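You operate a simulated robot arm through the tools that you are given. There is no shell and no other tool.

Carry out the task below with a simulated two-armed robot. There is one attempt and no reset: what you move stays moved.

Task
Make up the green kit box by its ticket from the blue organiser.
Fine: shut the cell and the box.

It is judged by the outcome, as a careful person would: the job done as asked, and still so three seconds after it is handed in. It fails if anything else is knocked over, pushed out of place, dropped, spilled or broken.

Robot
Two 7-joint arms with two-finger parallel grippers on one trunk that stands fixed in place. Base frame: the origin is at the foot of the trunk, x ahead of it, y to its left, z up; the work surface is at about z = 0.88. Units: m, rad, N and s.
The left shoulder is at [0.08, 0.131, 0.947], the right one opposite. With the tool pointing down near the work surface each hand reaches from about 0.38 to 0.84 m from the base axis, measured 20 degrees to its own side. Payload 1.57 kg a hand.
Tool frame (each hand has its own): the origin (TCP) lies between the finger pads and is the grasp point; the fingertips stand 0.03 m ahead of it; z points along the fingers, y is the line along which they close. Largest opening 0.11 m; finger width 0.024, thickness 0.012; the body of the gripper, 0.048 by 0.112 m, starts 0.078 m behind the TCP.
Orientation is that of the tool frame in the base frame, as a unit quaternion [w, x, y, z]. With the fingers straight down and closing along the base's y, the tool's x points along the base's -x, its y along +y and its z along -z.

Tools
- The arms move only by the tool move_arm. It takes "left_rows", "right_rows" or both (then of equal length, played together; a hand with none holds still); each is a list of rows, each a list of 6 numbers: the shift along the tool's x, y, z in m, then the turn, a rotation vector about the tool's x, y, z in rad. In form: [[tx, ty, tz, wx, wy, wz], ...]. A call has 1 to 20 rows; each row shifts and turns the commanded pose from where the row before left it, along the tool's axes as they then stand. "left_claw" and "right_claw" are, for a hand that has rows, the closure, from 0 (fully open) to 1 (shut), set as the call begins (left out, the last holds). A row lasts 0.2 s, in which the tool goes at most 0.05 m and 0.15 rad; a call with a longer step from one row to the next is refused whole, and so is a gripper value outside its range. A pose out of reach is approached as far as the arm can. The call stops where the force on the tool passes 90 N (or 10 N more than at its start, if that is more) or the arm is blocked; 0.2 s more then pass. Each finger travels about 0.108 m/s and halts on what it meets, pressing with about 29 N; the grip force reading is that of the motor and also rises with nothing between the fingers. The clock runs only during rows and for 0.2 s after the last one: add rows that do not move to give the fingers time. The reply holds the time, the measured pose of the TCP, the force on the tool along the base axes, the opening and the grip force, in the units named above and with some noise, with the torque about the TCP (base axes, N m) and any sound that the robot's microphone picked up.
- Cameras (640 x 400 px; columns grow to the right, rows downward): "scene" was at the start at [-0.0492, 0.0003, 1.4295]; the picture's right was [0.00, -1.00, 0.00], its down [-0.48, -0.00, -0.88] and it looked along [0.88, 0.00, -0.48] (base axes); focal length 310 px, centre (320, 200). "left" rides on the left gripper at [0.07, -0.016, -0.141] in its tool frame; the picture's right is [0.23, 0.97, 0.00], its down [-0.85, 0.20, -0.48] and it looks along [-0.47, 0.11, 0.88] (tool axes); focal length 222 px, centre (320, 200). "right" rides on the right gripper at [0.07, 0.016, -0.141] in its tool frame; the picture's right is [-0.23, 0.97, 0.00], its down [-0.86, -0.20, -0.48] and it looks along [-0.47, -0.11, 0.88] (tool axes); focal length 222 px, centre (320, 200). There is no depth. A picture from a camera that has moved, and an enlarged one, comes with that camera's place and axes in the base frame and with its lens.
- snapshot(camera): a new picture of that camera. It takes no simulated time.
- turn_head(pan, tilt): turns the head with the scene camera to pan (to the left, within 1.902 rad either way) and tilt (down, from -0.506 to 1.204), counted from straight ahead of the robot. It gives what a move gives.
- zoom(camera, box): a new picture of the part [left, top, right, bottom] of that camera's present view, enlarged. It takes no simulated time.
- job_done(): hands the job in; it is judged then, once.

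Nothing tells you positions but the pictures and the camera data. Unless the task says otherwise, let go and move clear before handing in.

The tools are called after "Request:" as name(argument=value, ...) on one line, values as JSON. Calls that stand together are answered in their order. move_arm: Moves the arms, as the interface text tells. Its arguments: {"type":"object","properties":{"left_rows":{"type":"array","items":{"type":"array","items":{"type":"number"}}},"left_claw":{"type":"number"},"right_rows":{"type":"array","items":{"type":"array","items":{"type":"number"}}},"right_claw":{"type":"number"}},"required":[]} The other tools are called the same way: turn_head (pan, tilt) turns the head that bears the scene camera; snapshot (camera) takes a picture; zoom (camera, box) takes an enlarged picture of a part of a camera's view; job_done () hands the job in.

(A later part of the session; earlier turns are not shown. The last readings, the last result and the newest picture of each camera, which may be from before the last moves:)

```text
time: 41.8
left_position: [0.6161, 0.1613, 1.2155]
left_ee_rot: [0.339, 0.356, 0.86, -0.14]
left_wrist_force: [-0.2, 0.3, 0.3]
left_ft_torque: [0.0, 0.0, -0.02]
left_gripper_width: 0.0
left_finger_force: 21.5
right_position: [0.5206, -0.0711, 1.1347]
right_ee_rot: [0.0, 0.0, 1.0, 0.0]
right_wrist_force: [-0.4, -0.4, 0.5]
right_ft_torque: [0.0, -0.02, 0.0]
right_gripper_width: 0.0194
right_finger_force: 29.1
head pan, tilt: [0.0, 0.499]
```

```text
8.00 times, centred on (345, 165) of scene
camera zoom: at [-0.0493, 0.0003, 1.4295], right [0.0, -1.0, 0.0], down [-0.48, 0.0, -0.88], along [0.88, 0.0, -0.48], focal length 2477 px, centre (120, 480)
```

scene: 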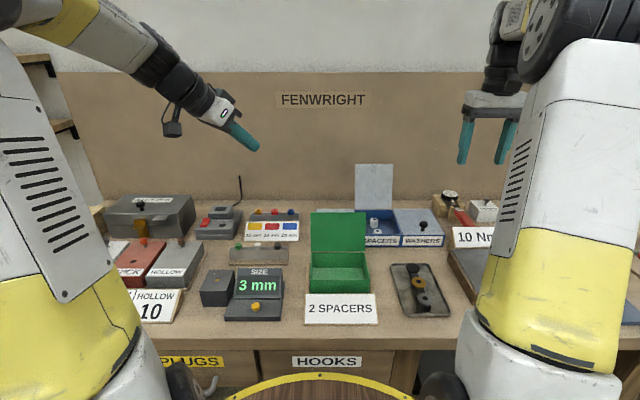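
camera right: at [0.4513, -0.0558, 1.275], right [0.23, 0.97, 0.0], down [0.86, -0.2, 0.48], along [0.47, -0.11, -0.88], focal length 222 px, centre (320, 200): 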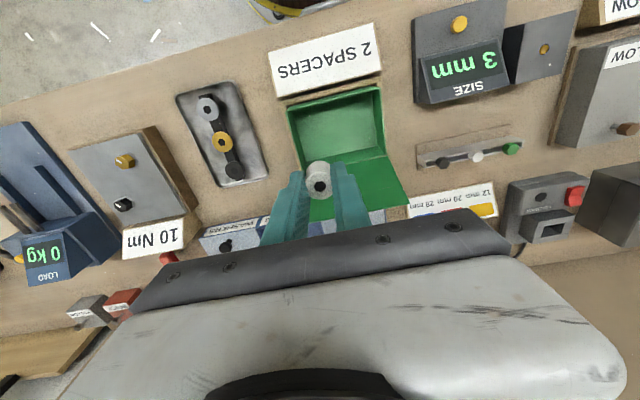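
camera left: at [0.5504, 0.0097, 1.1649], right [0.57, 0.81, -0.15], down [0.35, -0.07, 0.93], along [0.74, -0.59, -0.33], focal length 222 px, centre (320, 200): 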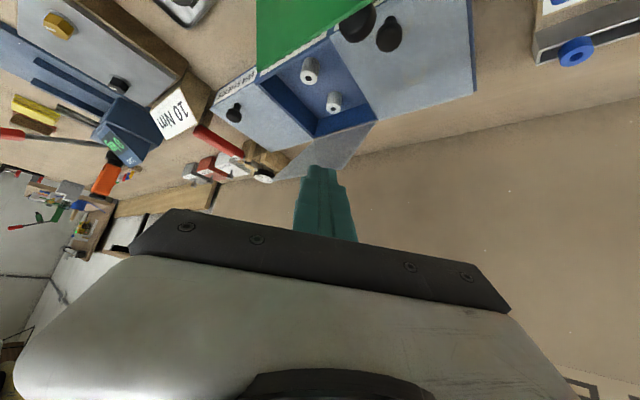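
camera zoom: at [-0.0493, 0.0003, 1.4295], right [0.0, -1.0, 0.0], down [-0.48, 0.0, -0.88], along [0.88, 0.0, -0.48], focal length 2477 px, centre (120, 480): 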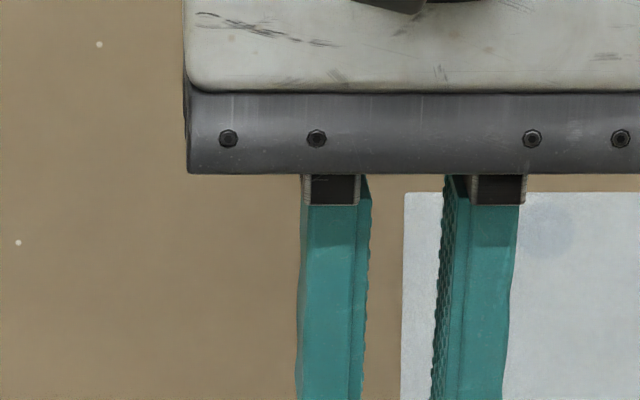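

Box measured again: inside x 0.484–0.576, y −0.109–0.020, so the hand is over its right half. I'll lower the spacer to just above the floor.

Request:
move_arm(right_rows=[[0, 0, 0.045, 0, 0, 0], [0, 0, 0.045, 0, 0, 0], [0, 0, 0.045, 0, 0, 0], [0, 0, 0.035, 0, 0, 0], [0, 0, 0.02, 0, 0, 0], [0, 0, 0.008, 0, 0, 0], [0, 0, 0, 0, 0, 0]], right_claw=1.0)

Request:
zoom(camera="right", box=[200, 60, 440, 210])

Request:
zoom(camera="scene", box=[290, 200, 390, 300])

```text
time: 43.4
left_position: [0.6161, 0.1616, 1.2159]
left_ee_rot: [0.339, 0.355, 0.86, -0.14]
left_wrist_force: [0.5, 0.9, -0.1]
left_ft_torque: [0.03, -0.02, -0.03]
left_gripper_width: 0.0
left_finger_force: 21.2
right_position: [0.5221, -0.0705, 0.9364]
right_ee_rot: [0.0, 0.0, 1.0, 0.0]
right_wrist_force: [0.0, 0.1, -0.3]
right_ft_torque: [0.0, 0.01, 0.0]
right_gripper_width: 0.0197
right_finger_force: 29.7
head pan, tilt: [0.0, 0.499]
```

```text
2.67 times, centred on (320, 135) of right
camera zoom: at [0.4515, -0.056, 1.0772], right [0.23, 0.97, 0.0], down [0.86, -0.2, 0.48], along [0.47, -0.11, -0.88], focal length 592 px, centre (320, 373)
```

zoom: 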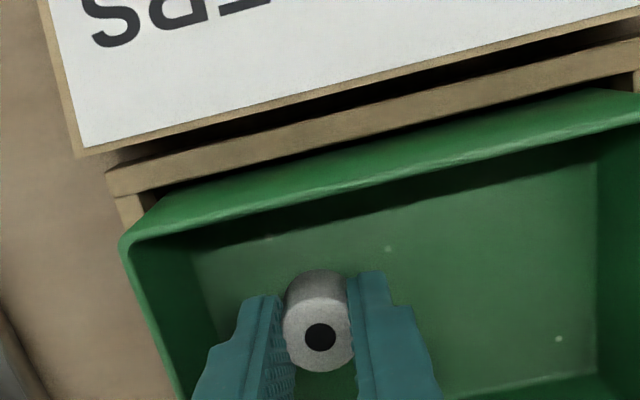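

```text
4.00 times, centred on (340, 250) of scene
camera zoom: at [-0.0492, 0.0003, 1.4295], right [0.0, -1.0, 0.0], down [-0.48, 0.0, -0.88], along [0.88, 0.0, -0.48], focal length 1238 px, centre (240, 0)
```

zoom: 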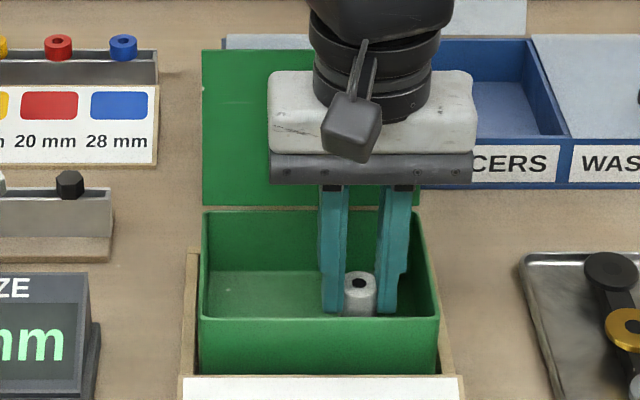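

Request:
move_arm(right_rows=[[0, 0, 0.003, 0, 0, 0], [0, 0, 0, 0, 0, 0]], right_claw=1.0)

Request:
move_arm(right_rows=[[0, 0, 0.002, 0, 0, 0], [0, 0, 0, 0, 0, 0]], right_claw=1.0)

```text
time: 44.0
left_position: [0.6169, 0.1607, 1.2151]
left_ee_rot: [0.339, 0.356, 0.86, -0.14]
left_wrist_force: [-0.1, 0.3, -0.3]
left_ft_torque: [0.02, 0.02, 0.02]
left_gripper_width: 0.0
left_finger_force: 21.0
right_position: [0.5218, -0.0713, 0.9334]
right_ee_rot: [-0.001, 0.0, 1.0, 0.0]
right_wrist_force: [-0.2, -0.4, -0.3]
right_ft_torque: [0.0, -0.03, -0.01]
right_gripper_width: 0.0193
right_finger_force: 29.0
head pan, tilt: [0.0, 0.499]
```

```text
time: 44.6
left_position: [0.6164, 0.1613, 1.2142]
left_ee_rot: [0.339, 0.355, 0.86, -0.14]
left_wrist_force: [-0.6, -0.2, 0.3]
left_ft_torque: [-0.01, -0.01, -0.03]
left_gripper_width: 0.0001
left_finger_force: 21.2
right_position: [0.5211, -0.0722, 0.9307]
right_ee_rot: [0.0, -0.001, 1.0, 0.0]
right_wrist_force: [-0.5, 0.5, 0.1]
right_ft_torque: [-0.02, 0.03, 0.04]
right_gripper_width: 0.0196
right_finger_force: 29.2
head pan, tilt: [0.0, 0.499]
```

No contact yet; I'll keep easing down in 2 mm steps.

Request:
move_arm(right_rows=[[0, 0, 0.002, 0, 0, 0], [0, 0, 0, 0, 0, 0]], right_claw=1.0)

Request:
move_arm(right_rows=[[0, 0, 0.002, 0, 0, 0], [0, 0, 0, 0, 0, 0]], right_claw=1.0)

Request:
zoom(camera="scene", box=[315, 240, 375, 290])

```text
time: 45.2
left_position: [0.6166, 0.1611, 1.2153]
left_ee_rot: [0.339, 0.356, 0.86, -0.14]
left_wrist_force: [0.4, 0.2, -0.4]
left_ft_torque: [-0.05, 0.01, -0.01]
left_gripper_width: 0.0001
left_finger_force: 21.3
right_position: [0.5217, -0.0721, 0.9278]
right_ee_rot: [0.0, -0.001, 1.0, 0.0]
right_wrist_force: [0.4, 0.1, -0.8]
right_ft_torque: [0.0, -0.04, 0.03]
right_gripper_width: 0.0195
right_finger_force: 28.9
head pan, tilt: [0.0, 0.499]
```

```text
time: 45.8
left_position: [0.6167, 0.1611, 1.2151]
left_ee_rot: [0.338, 0.356, 0.86, -0.14]
left_wrist_force: [-0.2, -0.4, -0.1]
left_ft_torque: [0.01, -0.01, -0.03]
left_gripper_width: 0.0
left_finger_force: 21.1
right_position: [0.5203, -0.0726, 0.9274]
right_ee_rot: [0.0, 0.0, 1.0, 0.001]
right_wrist_force: [1.0, 0.4, 0.0]
right_ft_torque: [-0.05, 0.0, 0.03]
right_gripper_width: 0.0193
right_finger_force: 29.3
head pan, tilt: [0.0, 0.499]
```

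```text
8.00 times, centred on (345, 265) of scene
camera zoom: at [-0.0492, 0.0003, 1.4295], right [0.0, -1.0, 0.0], down [-0.48, 0.0, -0.88], along [0.88, 0.0, -0.48], focal length 2477 px, centre (120, -320)
```

zoom: 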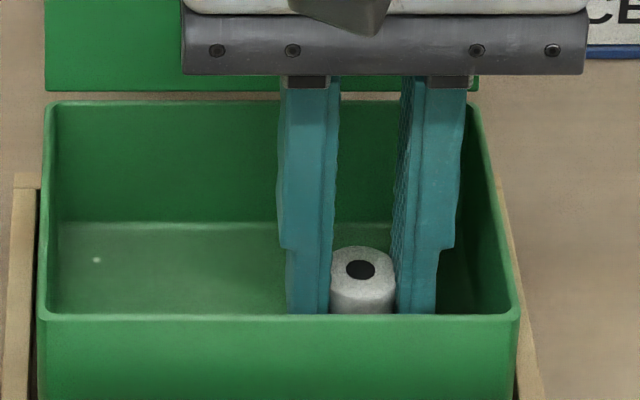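

Request:
move_arm(right_rows=[[0, 0, 0.002, 0, 0, 0], [0, 0, 0, 0, 0, 0]], right_claw=1.0)

Request:
move_arm(right_rows=[[0, 0, 0.002, 0, 0, 0], [0, 0, 0, 0, 0, 0]], right_claw=1.0)

```text
time: 46.4
left_position: [0.6168, 0.161, 1.216]
left_ee_rot: [0.339, 0.355, 0.86, -0.14]
left_wrist_force: [0.1, 0.1, -0.2]
left_ft_torque: [0.0, -0.04, -0.01]
left_gripper_width: 0.0
left_finger_force: 21.2
right_position: [0.5207, -0.0726, 0.9252]
right_ee_rot: [0.0, 0.0, 1.0, 0.0]
right_wrist_force: [0.2, -0.4, -0.1]
right_ft_torque: [-0.02, 0.0, 0.0]
right_gripper_width: 0.0196
right_finger_force: 28.8
head pan, tilt: [0.0, 0.499]
```

```text
time: 47.0
left_position: [0.6167, 0.1611, 1.2153]
left_ee_rot: [0.339, 0.356, 0.86, -0.14]
left_wrist_force: [0.2, -0.3, 0.0]
left_ft_torque: [0.0, -0.02, -0.04]
left_gripper_width: 0.0001
left_finger_force: 21.2
right_position: [0.5206, -0.0712, 0.9233]
right_ee_rot: [0.0, 0.0, 1.0, 0.0]
right_wrist_force: [0.5, -0.6, 3.2]
right_ft_torque: [-0.14, -0.02, 0.03]
right_gripper_width: 0.0195
right_finger_force: 28.7
head pan, tilt: [0.0, 0.499]
```

The spacer has just touched the box floor (3 N). I'll release it with a small opening and lift straight out.

Request:
move_arm(right_rows=[[0, 0, 0, 0, 0, 0], [0, 0, 0, 0, 0, 0], [0, 0, -0.01, 0, 0, 0], [0, 0, -0.02, 0, 0, 0], [0, 0, -0.03, 0, 0, 0], [0, 0, -0.04, 0, 0, 0], [0, 0, -0.045, 0, 0, 0], [0, 0, -0.045, 0, 0, 0], [0, 0, -0.02, 0, 0, 0], [0, 0, 0, 0, 0, 0]], right_claw=0.69)

Request:
zoom(camera="scene", box=[290, 200, 390, 300])

Request:
zoom(camera="right", box=[240, 60, 440, 220])

```text
time: 49.2
left_position: [0.6162, 0.1609, 1.215]
left_ee_rot: [0.339, 0.355, 0.86, -0.14]
left_wrist_force: [-0.7, -0.8, 0.1]
left_ft_torque: [-0.01, -0.06, -0.02]
left_gripper_width: 0.0
left_finger_force: 21.0
right_position: [0.5198, -0.0727, 1.1327]
right_ee_rot: [-0.001, -0.001, 1.0, 0.0]
right_wrist_force: [0.5, 0.9, -0.5]
right_ft_torque: [-0.06, 0.0, 0.0]
right_gripper_width: 0.0339
right_finger_force: 0.0
head pan, tilt: [0.0, 0.499]
```

```text
4.00 times, centred on (340, 250) of scene
camera zoom: at [-0.0493, 0.0003, 1.4295], right [0.0, -1.0, 0.0], down [-0.48, 0.0, -0.88], along [0.88, 0.0, -0.48], focal length 1238 px, centre (240, 0)
```

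zoom: 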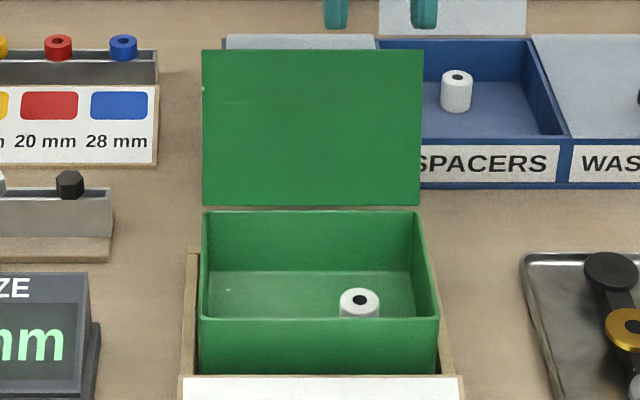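

```text
2.50 times, centred on (340, 140) of right
camera zoom: at [0.4498, -0.0577, 1.2746], right [0.23, 0.97, 0.0], down [0.86, -0.2, 0.48], along [0.47, -0.11, -0.88], focal length 555 px, centre (270, 350)
```

zoom: 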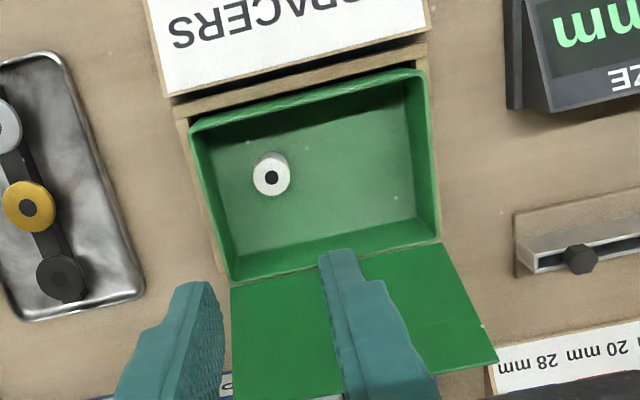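

The first spacer stands in the box. I'll return for the second one, swinging high past the kit lid and then down over the back of the cell.

Request:
move_arm(right_rows=[[-0.036, -0.0195, 0.002, 0, 0, 0], [-0.036, -0.0195, 0.002, 0, 0, 0], [-0.036, -0.0195, 0.002, 0, 0, 0], [-0.036, -0.0195, 0.002, 0, 0, 0], [-0.036, -0.0195, 0.002, 0, 0, 0], [-0.0242, 0, 0.03, 0, 0, 0], [-0.0242, 0, 0.03, 0, 0, 0], [-0.0242, 0, 0.03, 0, 0, 0], [0, 0, 0, 0, 0, 0]], right_claw=0.55)

Request:
zoom(camera="right", box=[200, 60, 440, 210])

Request:
zoom(camera="scene", box=[330, 150, 430, 250])

```text
time: 51.2
left_position: [0.6173, 0.1609, 1.2139]
left_ee_rot: [0.339, 0.355, 0.86, -0.14]
left_wrist_force: [0.3, 0.3, 0.1]
left_ft_torque: [-0.05, -0.01, 0.0]
left_gripper_width: 0.0
left_finger_force: 21.4
right_position: [0.7746, -0.1699, 1.0301]
right_ee_rot: [0.0, 0.0, 1.0, -0.001]
right_wrist_force: [0.4, 0.4, -1.0]
right_ft_torque: [-0.01, 0.02, 0.0]
right_gripper_width: 0.0494
right_finger_force: 0.0
head pan, tilt: [0.0, 0.499]
```

```text
2.67 times, centred on (320, 135) of right
camera zoom: at [0.7051, -0.1547, 1.1713], right [0.23, 0.97, 0.0], down [0.86, -0.2, 0.48], along [0.47, -0.11, -0.88], focal length 592 px, centre (320, 373)
```

zoom: 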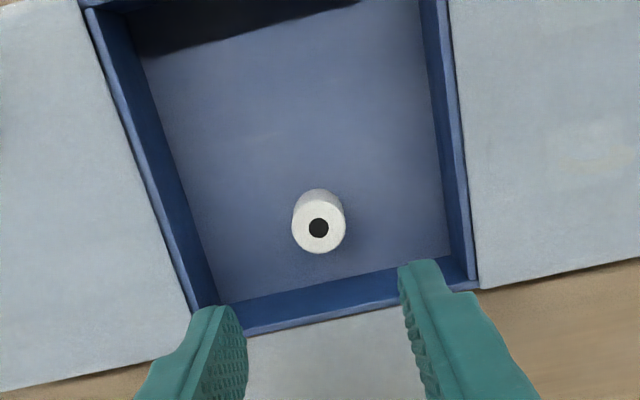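

```text
4.00 times, centred on (380, 200) of scene
camera zoom: at [-0.0492, 0.0003, 1.4295], right [0.0, -1.0, 0.0], down [-0.48, 0.0, -0.88], along [0.88, 0.0, -0.48], focal length 1238 px, centre (80, 200)
```

zoom: 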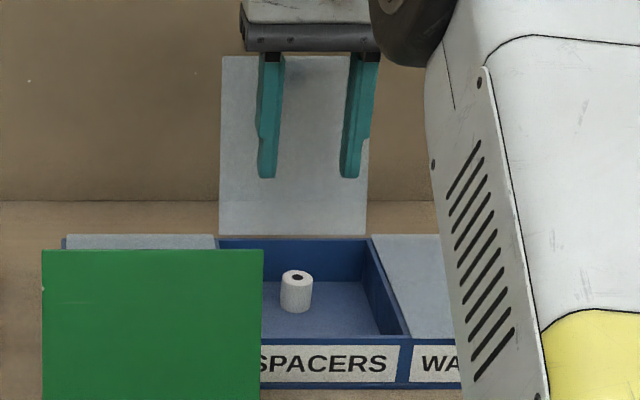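

The second spacer is at (0.772, −0.170), right beneath the hand. I'll descend over it.

Request:
move_arm(right_rows=[[0.0012, 0, 0.035, 0, 0, 0], [0, 0, 0.03, 0, 0, 0], [0, 0, 0.02, 0, 0, 0], [0, 0, 0.013, 0, 0, 0], [0, 0, 0.009, 0, 0, 0], [0, 0, 0, 0, 0, 0]], right_claw=0.55)

Request:
zoom(camera="right", box=[200, 80, 440, 230])

Request:
zoom(camera="scene", box=[340, 170, 430, 250])

```text
time: 52.6
left_position: [0.6164, 0.1598, 1.215]
left_ee_rot: [0.339, 0.355, 0.86, -0.14]
left_wrist_force: [0.1, -0.5, 0.0]
left_ft_torque: [-0.03, 0.01, 0.01]
left_gripper_width: 0.0002
left_finger_force: 21.2
right_position: [0.7727, -0.1692, 0.9244]
right_ee_rot: [0.0, 0.0, 1.0, 0.0]
right_wrist_force: [-0.4, 0.4, -0.4]
right_ft_torque: [-0.03, 0.0, 0.01]
right_gripper_width: 0.0493
right_finger_force: 0.1
head pan, tilt: [0.0, 0.499]
```

```text
2.67 times, centred on (320, 155) of right
camera zoom: at [0.7027, -0.1542, 1.0658], right [0.23, 0.97, 0.0], down [0.86, -0.2, 0.48], along [0.47, -0.11, -0.88], focal length 592 px, centre (320, 320)
```

zoom: 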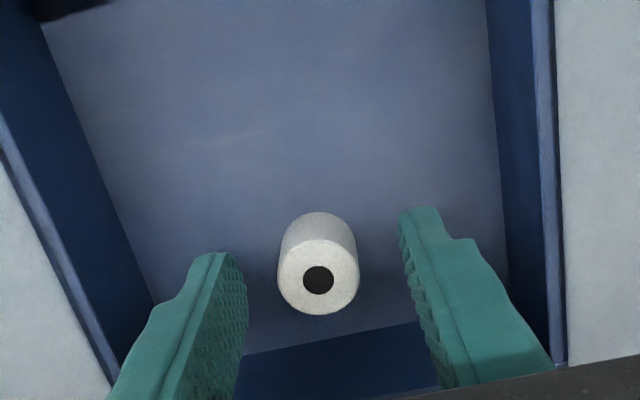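

```text
5.00 times, centred on (385, 210) of scene
camera zoom: at [-0.0492, 0.0003, 1.4295], right [0.0, -1.0, 0.0], down [-0.48, 0.0, -0.88], along [0.88, 0.0, -0.48], focal length 1548 px, centre (-5, 150)
```

zoom: 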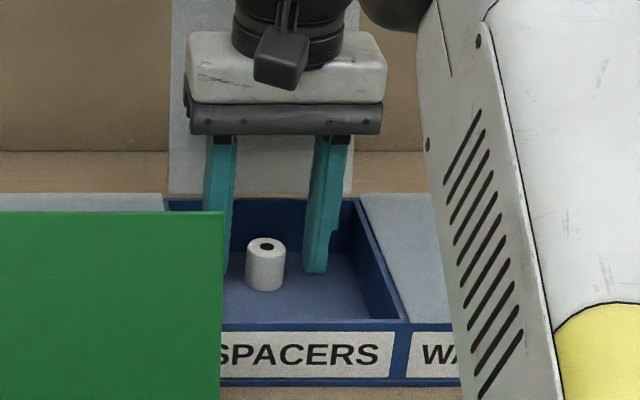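

The spacer is between the fingers, about 1.5 mm off-centre; I'll shift that much and close.

Request:
move_arm(right_rows=[[0, -0.0014, 0.001, 0, 0, 0], [0, 0, 0, 0, 0, 0]], right_claw=0.55)

Request:
move_arm(right_rows=[[0, 0, 0, 0, 0, 0], [0, 0, 0, 0, 0, 0], [0, 0, 0, 0, 0, 0]], right_claw=1.0)

Request:
zoom(camera="right", box=[200, 80, 440, 230])

```text
time: 53.2
left_position: [0.6173, 0.1608, 1.2148]
left_ee_rot: [0.34, 0.355, 0.86, -0.14]
left_wrist_force: [-0.6, -0.1, -0.1]
left_ft_torque: [0.01, 0.02, 0.02]
left_gripper_width: 0.0
left_finger_force: 21.0
right_position: [0.772, -0.171, 0.9243]
right_ee_rot: [0.0, 0.0, 1.0, 0.0]
right_wrist_force: [-0.2, 0.3, -0.3]
right_ft_torque: [-0.01, -0.01, 0.06]
right_gripper_width: 0.0497
right_finger_force: 0.1
head pan, tilt: [0.0, 0.499]
```

```text
time: 54.0
left_position: [0.617, 0.1603, 1.2162]
left_ee_rot: [0.339, 0.355, 0.86, -0.14]
left_wrist_force: [-0.1, -0.4, -0.4]
left_ft_torque: [-0.02, 0.0, 0.03]
left_gripper_width: 0.0002
left_finger_force: 21.4
right_position: [0.7735, -0.1707, 0.9233]
right_ee_rot: [0.0, 0.001, 1.0, 0.001]
right_wrist_force: [-0.1, 0.1, 1.8]
right_ft_torque: [0.08, -0.02, -0.01]
right_gripper_width: 0.0194
right_finger_force: 28.7
head pan, tilt: [0.0, 0.499]
```

```text
2.67 times, centred on (320, 155) of right
camera zoom: at [0.7024, -0.1557, 1.0656], right [0.23, 0.97, 0.0], down [0.86, -0.2, 0.48], along [0.47, -0.11, -0.88], focal length 592 px, centre (320, 320)
```

zoom: 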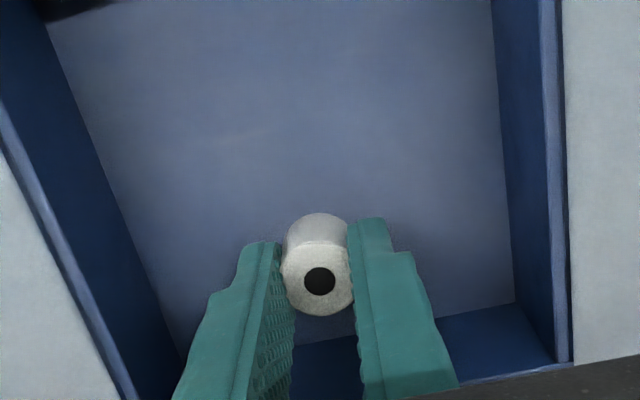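

The second spacer is gripped. I'll lift it out and carry it back over to the left half of the box.

Request:
move_arm(right_rows=[[0, 0, -0.02, 0, 0, 0], [0, 0, -0.035, 0, 0, 0], [0, 0, -0.045, 0, 0, 0], [0.0242, 0, -0.036, 0, 0, 0], [0.0242, 0, -0.036, 0, 0, 0], [0.0242, 0, -0.036, 0, 0, 0], [0, 0, 0, 0, 0, 0]], right_claw=1.0)

Request:
zoom(camera="scene", box=[320, 120, 440, 240])

```text
time: 55.6
left_position: [0.6164, 0.1608, 1.2143]
left_ee_rot: [0.339, 0.355, 0.86, -0.14]
left_wrist_force: [0.2, 0.2, -0.2]
left_ft_torque: [0.0, -0.03, -0.01]
left_gripper_width: 0.0001
left_finger_force: 21.0
right_position: [0.7008, -0.1718, 1.1313]
right_ee_rot: [0.0, 0.0, 1.0, -0.001]
right_wrist_force: [0.2, 0.5, 0.0]
right_ft_torque: [0.02, -0.02, -0.01]
right_gripper_width: 0.0196
right_finger_force: 28.7
head pan, tilt: [0.0, 0.499]
```

```text
3.33 times, centred on (380, 180) of scene
camera zoom: at [-0.0493, 0.0003, 1.4295], right [0.0, -1.0, 0.0], down [-0.48, 0.0, -0.88], along [0.88, 0.0, -0.48], focal length 1032 px, centre (120, 267)
```

zoom: 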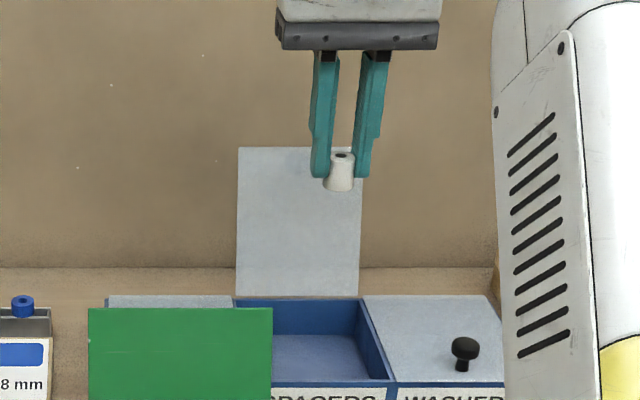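

The spacer is secure and the cell is now empty. Moving over the box.

Request:
move_arm(right_rows=[[0.0322, 0.03, 0, 0, 0, 0], [0.0322, 0.03, 0, 0, 0, 0], [0.0322, 0.03, 0, 0, 0, 0], [0.0322, 0.03, 0, 0, 0, 0], [0.032, 0.0298, 0, 0, 0, 0], [0, 0, 0, 0, 0, 0]], right_claw=1.0)

Request:
zoom(camera="right", box=[240, 60, 440, 220])

```text
time: 57.0
left_position: [0.6174, 0.161, 1.2154]
left_ee_rot: [0.339, 0.355, 0.86, -0.14]
left_wrist_force: [0.3, 0.6, -0.4]
left_ft_torque: [-0.01, -0.03, 0.01]
left_gripper_width: 0.0
left_finger_force: 21.5
right_position: [0.5392, -0.0221, 1.1295]
right_ee_rot: [0.001, -0.001, 1.0, 0.0]
right_wrist_force: [-0.7, 0.5, -0.2]
right_ft_torque: [0.02, 0.0, -0.02]
right_gripper_width: 0.0194
right_finger_force: 29.4
head pan, tilt: [0.0, 0.499]
```

```text
2.50 times, centred on (340, 140) of right
camera zoom: at [0.4692, -0.0071, 1.2717], right [0.23, 0.97, 0.0], down [0.86, -0.2, 0.48], along [0.47, -0.11, -0.88], focal length 555 px, centre (270, 350)
```

zoom: 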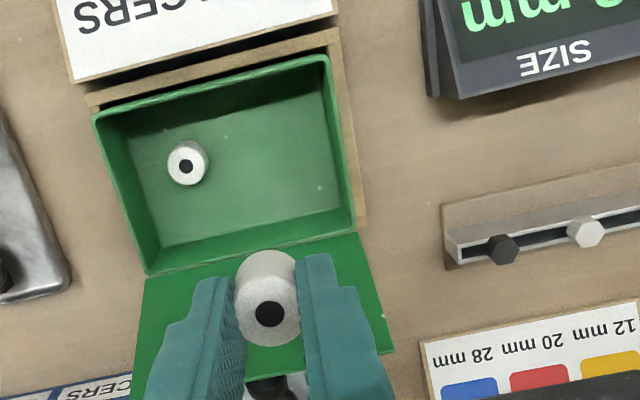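

Request:
move_arm(right_rows=[[0, 0, 0.045, 0, 0, 0], [0, 0, 0.045, 0, 0, 0], [0, 0, 0.045, 0, 0, 0], [0, 0, 0.035, 0, 0, 0], [0, 0, 0.02, 0, 0, 0], [0, 0, 0.0105, 0, 0, 0], [0, 0, 0, 0, 0, 0]], right_claw=1.0)

Request:
zoom(camera="scene", box=[290, 200, 390, 300])

```text
time: 58.6
left_position: [0.6169, 0.1608, 1.216]
left_ee_rot: [0.339, 0.355, 0.86, -0.14]
left_wrist_force: [0.6, -0.3, 0.2]
left_ft_torque: [-0.01, 0.0, 0.0]
left_gripper_width: 0.0
left_finger_force: 21.0
right_position: [0.5395, -0.0237, 0.9304]
right_ee_rot: [0.0, 0.0, 1.0, 0.0]
right_wrist_force: [0.0, -0.4, 0.2]
right_ft_torque: [0.01, 0.03, -0.01]
right_gripper_width: 0.0194
right_finger_force: 29.1
head pan, tilt: [0.0, 0.499]
```

```text
4.00 times, centred on (340, 250) of scene
camera zoom: at [-0.0492, 0.0003, 1.4295], right [0.0, -1.0, 0.0], down [-0.48, 0.0, -0.88], along [0.88, 0.0, -0.48], focal length 1238 px, centre (240, 0)
```

zoom: 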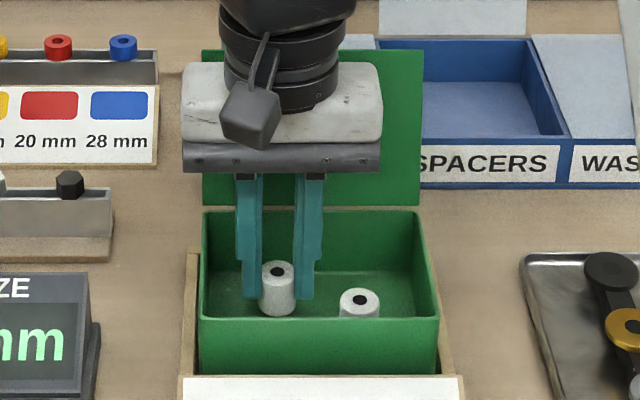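

The second spacer is just above the box floor, clear of the first. Easing down until it touches.

Request:
move_arm(right_rows=[[0, 0, 0.003, 0, 0, 0], [0, 0, 0.001, 0, 0, 0], [0, 0, 0, 0, 0, 0]], right_claw=1.0)

Request:
move_arm(right_rows=[[0, 0, 0.002, 0, 0, 0], [0, 0, 0, 0, 0, 0]], right_claw=1.0)

```text
time: 59.4
left_position: [0.6169, 0.1609, 1.2148]
left_ee_rot: [0.34, 0.355, 0.86, -0.14]
left_wrist_force: [-0.4, -0.1, 0.0]
left_ft_torque: [0.0, -0.02, 0.0]
left_gripper_width: 0.0
left_finger_force: 20.9
right_position: [0.5395, -0.0215, 0.9277]
right_ee_rot: [0.0, 0.0, 1.0, 0.0]
right_wrist_force: [0.0, 0.3, 0.7]
right_ft_torque: [0.03, -0.01, 0.03]
right_gripper_width: 0.0195
right_finger_force: 28.8
head pan, tilt: [0.0, 0.499]
```

```text
time: 60.0
left_position: [0.6173, 0.1603, 1.2159]
left_ee_rot: [0.339, 0.355, 0.86, -0.14]
left_wrist_force: [0.0, 0.0, 0.3]
left_ft_torque: [0.02, -0.03, -0.01]
left_gripper_width: 0.0
left_finger_force: 21.5
right_position: [0.5385, -0.0211, 0.9263]
right_ee_rot: [0.0, 0.0, 1.0, -0.001]
right_wrist_force: [1.1, 0.3, -0.6]
right_ft_torque: [0.02, -0.02, 0.03]
right_gripper_width: 0.0196
right_finger_force: 28.8
head pan, tilt: [0.0, 0.499]
```

Request:
move_arm(right_rows=[[0, 0, 0.002, 0, 0, 0], [0, 0, 0, 0, 0, 0]], right_claw=1.0)

Request:
move_arm(right_rows=[[0, 0, 0.0015, 0, 0, 0], [0, 0, 0, 0, 0, 0]], right_claw=1.0)

```text
time: 60.6
left_position: [0.6158, 0.1607, 1.2149]
left_ee_rot: [0.339, 0.355, 0.86, -0.139]
left_wrist_force: [0.7, 0.3, -0.6]
left_ft_torque: [0.05, -0.02, 0.02]
left_gripper_width: 0.0
left_finger_force: 21.2
right_position: [0.5394, -0.0214, 0.9244]
right_ee_rot: [0.001, -0.001, 1.0, 0.0]
right_wrist_force: [-0.4, 1.2, 2.9]
right_ft_torque: [0.13, 0.0, 0.0]
right_gripper_width: 0.0197
right_finger_force: 28.8
head pan, tilt: [0.0, 0.499]
```

```text
time: 61.2
left_position: [0.617, 0.1611, 1.2166]
left_ee_rot: [0.338, 0.356, 0.86, -0.141]
left_wrist_force: [0.7, 0.3, 0.7]
left_ft_torque: [-0.01, 0.03, 0.0]
left_gripper_width: 0.0001
left_finger_force: 20.7
right_position: [0.5392, -0.0222, 0.9219]
right_ee_rot: [-0.001, -0.001, 1.0, 0.0]
right_wrist_force: [2.4, -0.1, 4.3]
right_ft_torque: [-0.14, -0.12, -0.04]
right_gripper_width: 0.0193
right_finger_force: 29.1
head pan, tilt: [0.0, 0.499]
```

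The spacer is on the floor (about 4 N). Releasing and lifting out.

Request:
move_arm(right_rows=[[0, 0, 0, 0, 0, 0], [0, 0, 0, 0, 0, 0], [0, 0, -0.01, 0, 0, 0], [0, 0, -0.02, 0, 0, 0], [0, 0, -0.03, 0, 0, 0], [0, 0, -0.04, 0, 0, 0], [0, 0, -0.045, 0, 0, 0], [0, 0, -0.045, 0, 0, 0], [0, 0, -0.02, 0, 0, 0], [0, 0, 0, 0, 0, 0]], right_claw=0.69)

Request:
snapshot(camera="scene")

Request:
zoom(camera="scene", box=[290, 200, 390, 300])

Request:
zoom(camera="right", box=[240, 60, 440, 220])

```text
time: 63.4
left_position: [0.6171, 0.1617, 1.2151]
left_ee_rot: [0.338, 0.356, 0.86, -0.14]
left_wrist_force: [0.1, -1.4, 0.0]
left_ft_torque: [-0.01, 0.01, 0.02]
left_gripper_width: 0.0
left_finger_force: 21.3
right_position: [0.5393, -0.0226, 1.1329]
right_ee_rot: [-0.001, -0.001, 1.0, 0.0]
right_wrist_force: [0.4, 0.2, -0.8]
right_ft_torque: [-0.01, -0.02, -0.02]
right_gripper_width: 0.034
right_finger_force: 0.1
head pan, tilt: [0.0, 0.499]
```

```text
taken
```

scene: 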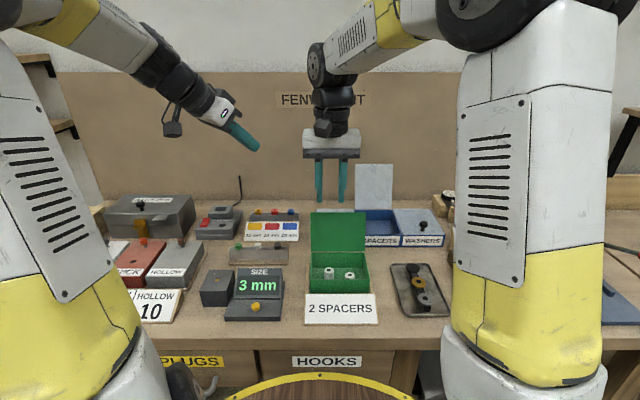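

```text
4.00 times, centred on (340, 250) of scene
camera zoom: at [-0.0493, 0.0003, 1.4295], right [0.0, -1.0, 0.0], down [-0.48, 0.0, -0.88], along [0.88, 0.0, -0.48], focal length 1238 px, centre (240, 0)
```

zoom: 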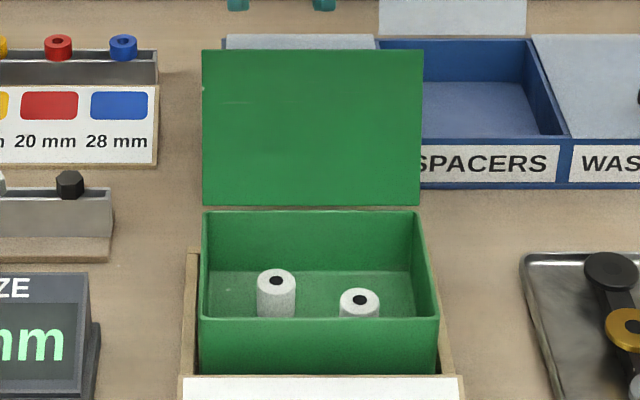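

```text
2.50 times, centred on (340, 140) of right
camera zoom: at [0.4696, -0.0067, 1.2744], right [0.23, 0.97, 0.0], down [0.86, -0.2, 0.48], along [0.47, -0.11, -0.88], focal length 555 px, centre (270, 350)
```

zoom: 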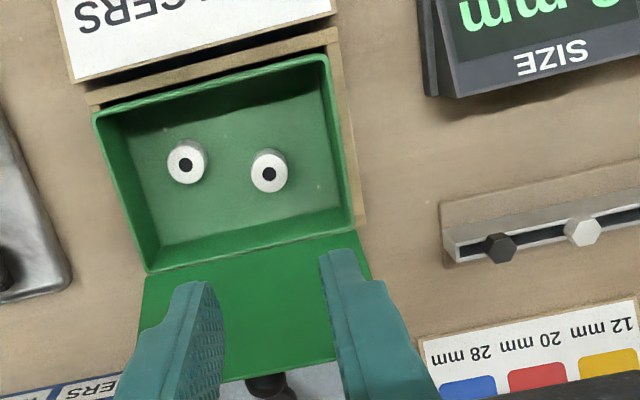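

Both spacers stand in the kit box and the SPACERS cell is empty. Next I'll close the kit lid gently: I'll roll the right hand 90° so one finger goes behind the lid and one in front, to tip it over and lower it rather than let it slam.

Request:
move_arm(right_rows=[[0, 0, 0, 0, 0, -0.1428], [0, 0, 0, 0, 0, -0.1428], [0, 0, 0, 0, 0, -0.1428], [0, 0, 0, 0, 0, -0.1428], [0, 0, 0, 0, 0, -0.1428], [0, 0, 0, 0, 0, -0.1428], [0, 0, 0, 0, 0, -0.1428], [0, 0, 0, 0, 0, -0.1428], [0, 0, 0, 0, 0, -0.1428], [0, 0, 0, 0, 0, -0.1428], [0, 0, 0, 0, 0, -0.1428], [0, 0, 0, 0, 0, 0]], right_claw=0.66)

Request:
snapshot(camera="scene")

Request:
snapshot(camera="right")

```text
time: 66.0
left_position: [0.6167, 0.1616, 1.2157]
left_ee_rot: [0.338, 0.356, 0.86, -0.14]
left_wrist_force: [0.0, -0.4, 0.2]
left_ft_torque: [-0.01, -0.01, -0.03]
left_gripper_width: 0.0
left_finger_force: 21.0
right_position: [0.5379, -0.0215, 1.1327]
right_ee_rot: [0.0, 0.707, -0.707, 0.001]
right_wrist_force: [-0.3, -0.1, 0.0]
right_ft_torque: [0.0, -0.01, 0.03]
right_gripper_width: 0.0373
right_finger_force: 0.0
head pan, tilt: [0.0, 0.499]
```

```text
taken
```

scene: 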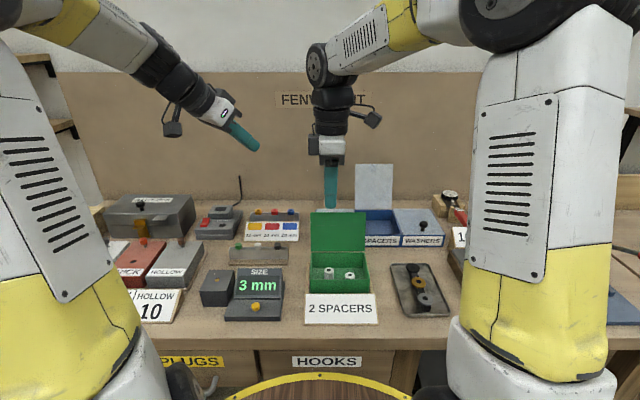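

```text
taken
camera right: at [0.5223, -0.0924, 1.2741], right [-0.97, 0.23, 0.0], down [0.2, 0.86, 0.48], along [0.11, 0.47, -0.88], focal length 222 px, centre (320, 200)
```

right: 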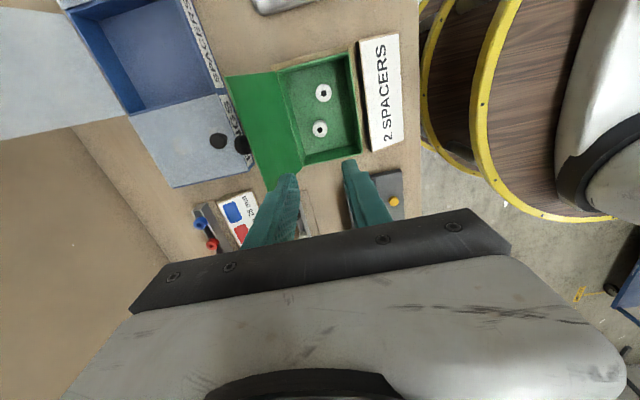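

The hand is rolled, camera now on its right side. I'll move it to just over the kit lid's top edge at y≈−0.085, clear of the lid's knob.

Request:
move_arm(right_rows=[[0.0212, -0.0263, 0, 0, 0, 0], [0.0212, -0.0263, 0, 0, 0, 0], [0.0212, -0.0263, 0, 0, 0, 0], [0, 0, 0.035, 0, 0, 0], [0, 0, 0, 0, 0, 0]], right_claw=0.66)

Request:
snapshot(camera="right")

Request:
zoom(camera="scene", box=[290, 150, 410, 270])

```text
time: 67.2
left_position: [0.6172, 0.1616, 1.2146]
left_ee_rot: [0.338, 0.357, 0.86, -0.141]
left_wrist_force: [-0.5, -0.1, -0.1]
left_ft_torque: [0.0, -0.01, 0.01]
left_gripper_width: 0.0
left_finger_force: 21.7
right_position: [0.6177, -0.0859, 1.0969]
right_ee_rot: [0.0, 0.707, -0.707, 0.0]
right_wrist_force: [0.5, -0.3, 1.1]
right_ft_torque: [-0.01, -0.01, 0.04]
right_gripper_width: 0.0373
right_finger_force: 0.1
head pan, tilt: [0.0, 0.499]
```

```text
taken
camera right: at [0.6008, -0.1565, 1.2385], right [-0.97, 0.23, 0.0], down [0.2, 0.86, 0.48], along [0.11, 0.47, -0.88], focal length 222 px, centre (320, 200)
```

right: 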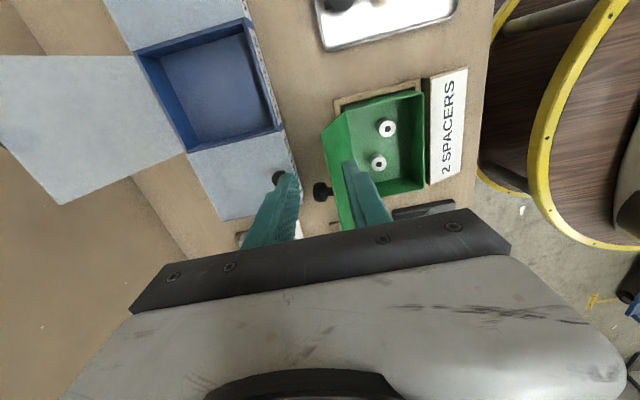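

```text
3.33 times, centred on (350, 210) of scene
camera zoom: at [-0.0492, 0.0003, 1.4295], right [0.0, -1.0, 0.0], down [-0.48, 0.0, -0.88], along [0.88, 0.0, -0.48], focal length 1032 px, centre (220, 167)
```

zoom: 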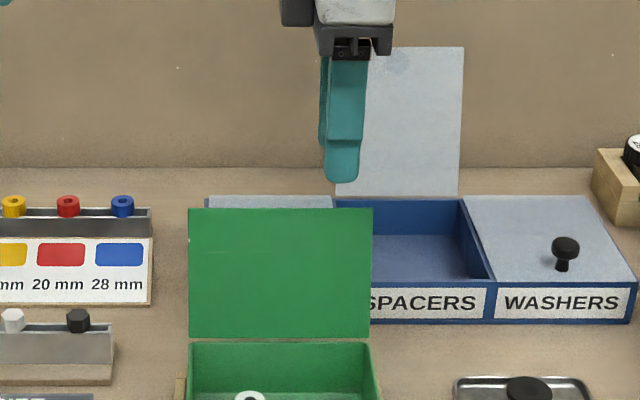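

Request:
zoom(camera="right", box=[220, 80, 460, 250])

```text
2.35 times, centred on (340, 165) of right
camera zoom: at [0.6008, -0.1565, 1.2385], right [-0.97, 0.23, 0.0], down [0.2, 0.86, 0.48], along [0.11, 0.47, -0.88], focal length 523 px, centre (273, 282)
```

zoom: 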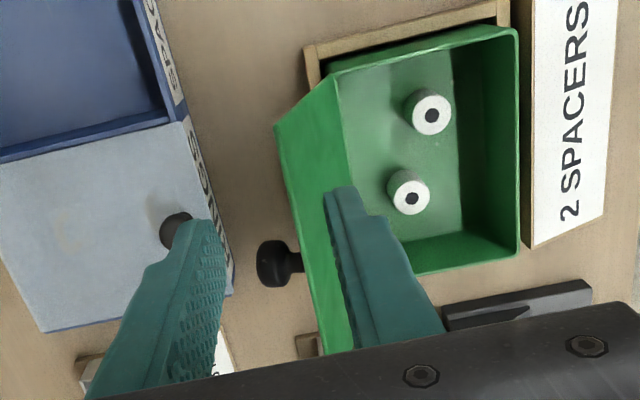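

The lid edge lies between the two fingertips, and the rear finger clears the knob. I'll lower about 5.5 cm to straddle the edge.

Request:
move_arm(right_rows=[[0, 0, 0.02, 0, 0, 0], [0, 0, 0.02, 0, 0, 0], [0, 0, 0.015, 0, 0, 0], [0, 0, 0, 0, 0, 0]], right_claw=0.66)

Request:
zoom(camera="right", box=[220, 80, 460, 250])

Request:
zoom(camera="scene", box=[290, 180, 390, 280])

```text
time: 68.2
left_position: [0.6163, 0.1602, 1.2148]
left_ee_rot: [0.339, 0.355, 0.86, -0.14]
left_wrist_force: [0.4, -0.3, 0.0]
left_ft_torque: [0.02, 0.01, -0.03]
left_gripper_width: 0.0
left_finger_force: 21.2
right_position: [0.6184, -0.0868, 1.0414]
right_ee_rot: [0.0, 0.707, -0.707, 0.0]
right_wrist_force: [0.5, -0.4, -0.2]
right_ft_torque: [0.02, 0.0, 0.03]
right_gripper_width: 0.0373
right_finger_force: 0.1
head pan, tilt: [0.0, 0.499]
```

```text
2.35 times, centred on (340, 165) of right
camera zoom: at [0.6017, -0.1562, 1.183], right [-0.97, 0.23, 0.0], down [0.2, 0.86, 0.48], along [0.11, 0.47, -0.88], focal length 523 px, centre (273, 282)
```

zoom: 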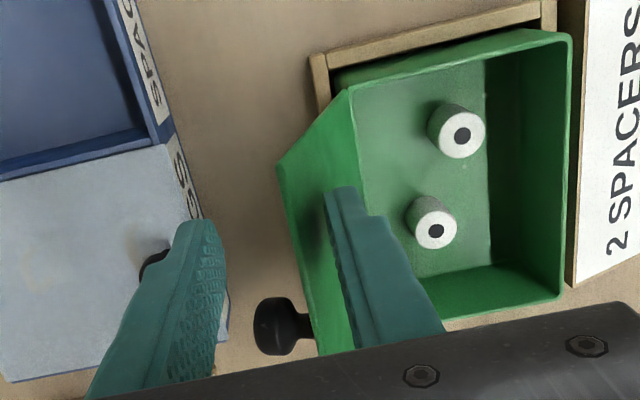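

```text
4.00 times, centred on (340, 230) of scene
camera zoom: at [-0.0492, 0.0003, 1.4295], right [0.0, -1.0, 0.0], down [-0.48, 0.0, -0.88], along [0.88, 0.0, -0.48], focal length 1238 px, centre (240, 80)
```

zoom: 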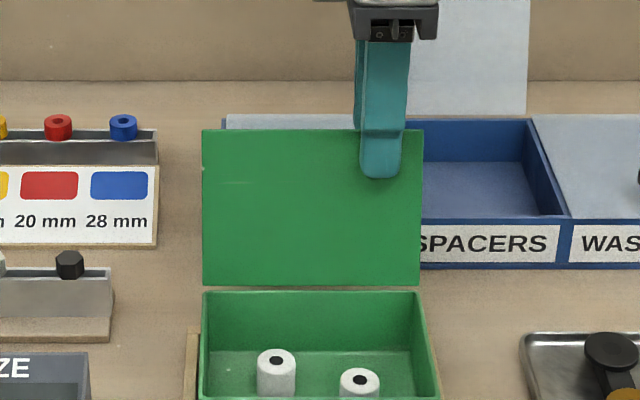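

The fingers straddle the lid edge. I'll move toward the robot so the rear finger tips the lid forward.

Request:
move_arm(right_rows=[[0, 0.01, 0, 0, 0, 0], [0, 0.01, 0, 0, 0, 0], [0, 0.01, 0, 0, 0, 0], [0, 0.01, 0, 0, 0, 0], [0, 0, 0, 0, 0, 0]], right_claw=0.66)

Request:
zoom(camera="right", box=[220, 80, 460, 250])

Request:
zoom(camera="scene", box=[290, 180, 390, 280])

```text
time: 69.4
left_position: [0.6166, 0.1603, 1.215]
left_ee_rot: [0.339, 0.356, 0.86, -0.14]
left_wrist_force: [-0.5, 0.3, 0.2]
left_ft_torque: [-0.01, -0.01, -0.02]
left_gripper_width: 0.0
left_finger_force: 21.5
right_position: [0.5769, -0.0858, 1.0422]
right_ee_rot: [0.0, -0.707, 0.707, 0.001]
right_wrist_force: [-0.2, -0.4, 0.1]
right_ft_torque: [0.01, -0.03, 0.0]
right_gripper_width: 0.0376
right_finger_force: 0.0
head pan, tilt: [0.0, 0.499]
```

```text
2.35 times, centred on (340, 165) of right
camera zoom: at [0.561, -0.1559, 1.1839], right [-0.97, 0.23, 0.0], down [0.2, 0.86, 0.48], along [0.11, 0.47, -0.88], focal length 523 px, centre (273, 282)
```

zoom: 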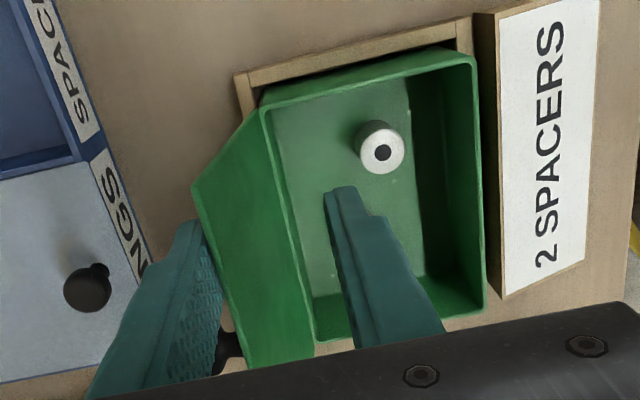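

```text
4.00 times, centred on (340, 230) of scene
camera zoom: at [-0.0492, 0.0003, 1.4295], right [0.0, -1.0, 0.0], down [-0.48, 0.0, -0.88], along [0.88, 0.0, -0.48], focal length 1238 px, centre (240, 80)
```

zoom: 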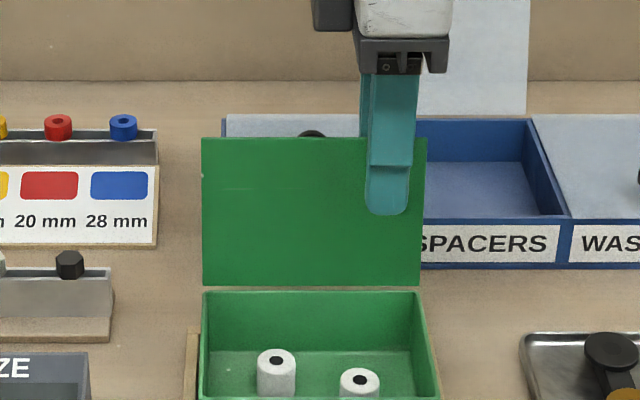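

The rear finger has brought the lid nearly upright. Continuing.

Request:
move_arm(right_rows=[[0, 0.008, 0, 0, 0, 0], [0, 0.008, 0, 0, 0, 0], [0, 0.008, 0, 0, 0, 0], [0, 0, 0, 0, 0, 0], [0, 0, 0, 0, 0, 0]], right_claw=0.66)

Request:
zoom(camera="right", box=[220, 80, 460, 250])

Request:
zoom(camera="scene", box=[290, 180, 390, 280])

```text
time: 70.6
left_position: [0.6157, 0.1611, 1.2151]
left_ee_rot: [0.339, 0.356, 0.86, -0.14]
left_wrist_force: [0.0, 0.1, -0.2]
left_ft_torque: [-0.01, 0.01, -0.03]
left_gripper_width: 0.0002
left_finger_force: 21.1
right_position: [0.5538, -0.0852, 1.0438]
right_ee_rot: [0.0, -0.707, 0.707, 0.0]
right_wrist_force: [0.6, 0.3, 0.5]
right_ft_torque: [0.01, 0.01, -0.01]
right_gripper_width: 0.0374
right_finger_force: 0.0
head pan, tilt: [0.0, 0.499]
```

```text
2.35 times, centred on (340, 165) of right
camera zoom: at [0.5369, -0.1559, 1.1842], right [-0.97, 0.23, 0.0], down [0.2, 0.86, 0.48], along [0.11, 0.47, -0.88], focal length 523 px, centre (273, 282)
```

zoom: 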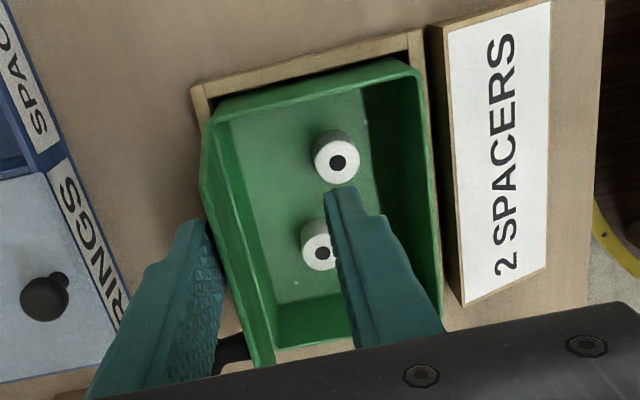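

```text
4.00 times, centred on (340, 230) of scene
camera zoom: at [-0.0493, 0.0003, 1.4295], right [0.0, -1.0, 0.0], down [-0.48, 0.0, -0.88], along [0.88, 0.0, -0.48], focal length 1238 px, centre (240, 80)
```

zoom: 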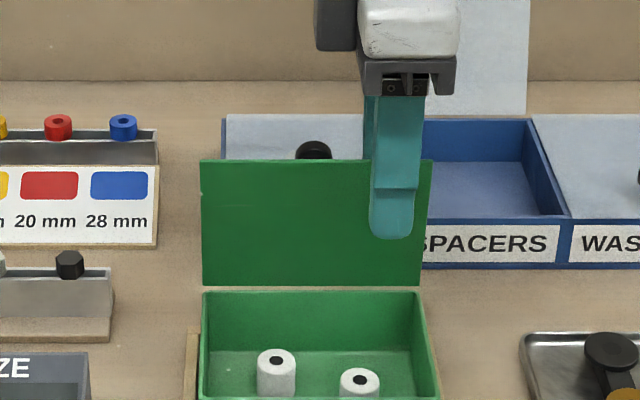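

The lid is about vertical. A bit more and it will lean onto the front finger.

Request:
move_arm(right_rows=[[0, 0.006, 0, 0, 0, 0], [0, 0.006, 0, 0, 0, 0], [0, 0, 0, 0, 0, 0], [0, 0, 0, 0, 0, 0]], right_claw=0.66)

Request:
zoom(camera="right", box=[220, 80, 460, 250])

Request:
zoom(camera="scene", box=[290, 180, 390, 280])

```text
time: 71.6
left_position: [0.6164, 0.1596, 1.2146]
left_ee_rot: [0.339, 0.355, 0.86, -0.14]
left_wrist_force: [0.4, 1.2, 0.1]
left_ft_torque: [0.03, -0.02, -0.02]
left_gripper_width: 0.0001
left_finger_force: 21.0
right_position: [0.5425, -0.0858, 1.0436]
right_ee_rot: [-0.001, 0.707, -0.707, 0.0]
right_wrist_force: [0.1, 0.3, 0.2]
right_ft_torque: [0.01, 0.04, 0.02]
right_gripper_width: 0.0373
right_finger_force: 0.1
head pan, tilt: [0.0, 0.499]
```

```text
2.35 times, centred on (340, 165) of right
camera zoom: at [0.5252, -0.1563, 1.1839], right [-0.97, 0.23, 0.0], down [0.2, 0.86, 0.48], along [0.11, 0.47, -0.88], focal length 523 px, centre (273, 282)
```

zoom: 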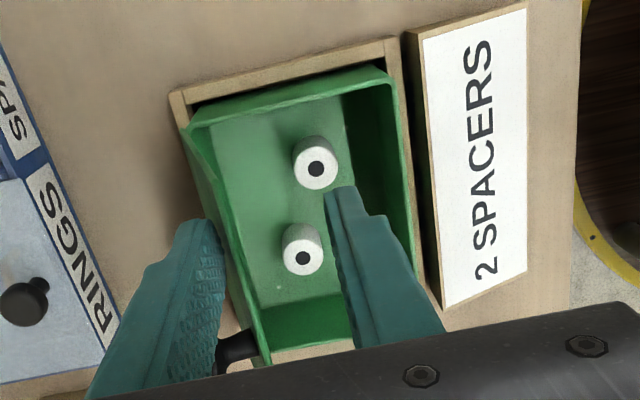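

```text
4.00 times, centred on (340, 230) of scene
camera zoom: at [-0.0493, 0.0003, 1.4295], right [0.0, -1.0, 0.0], down [-0.48, 0.0, -0.88], along [0.88, 0.0, -0.48], focal length 1238 px, centre (240, 80)
```

zoom: 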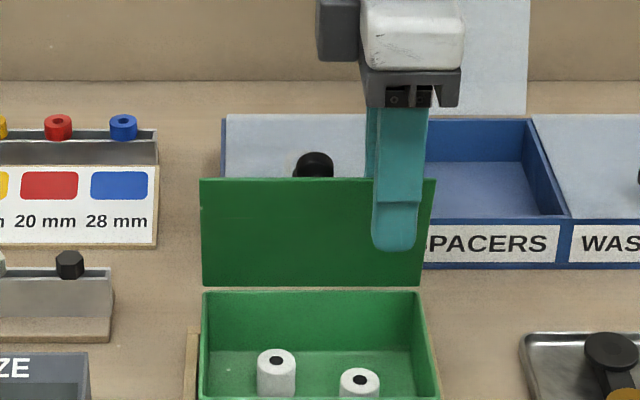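

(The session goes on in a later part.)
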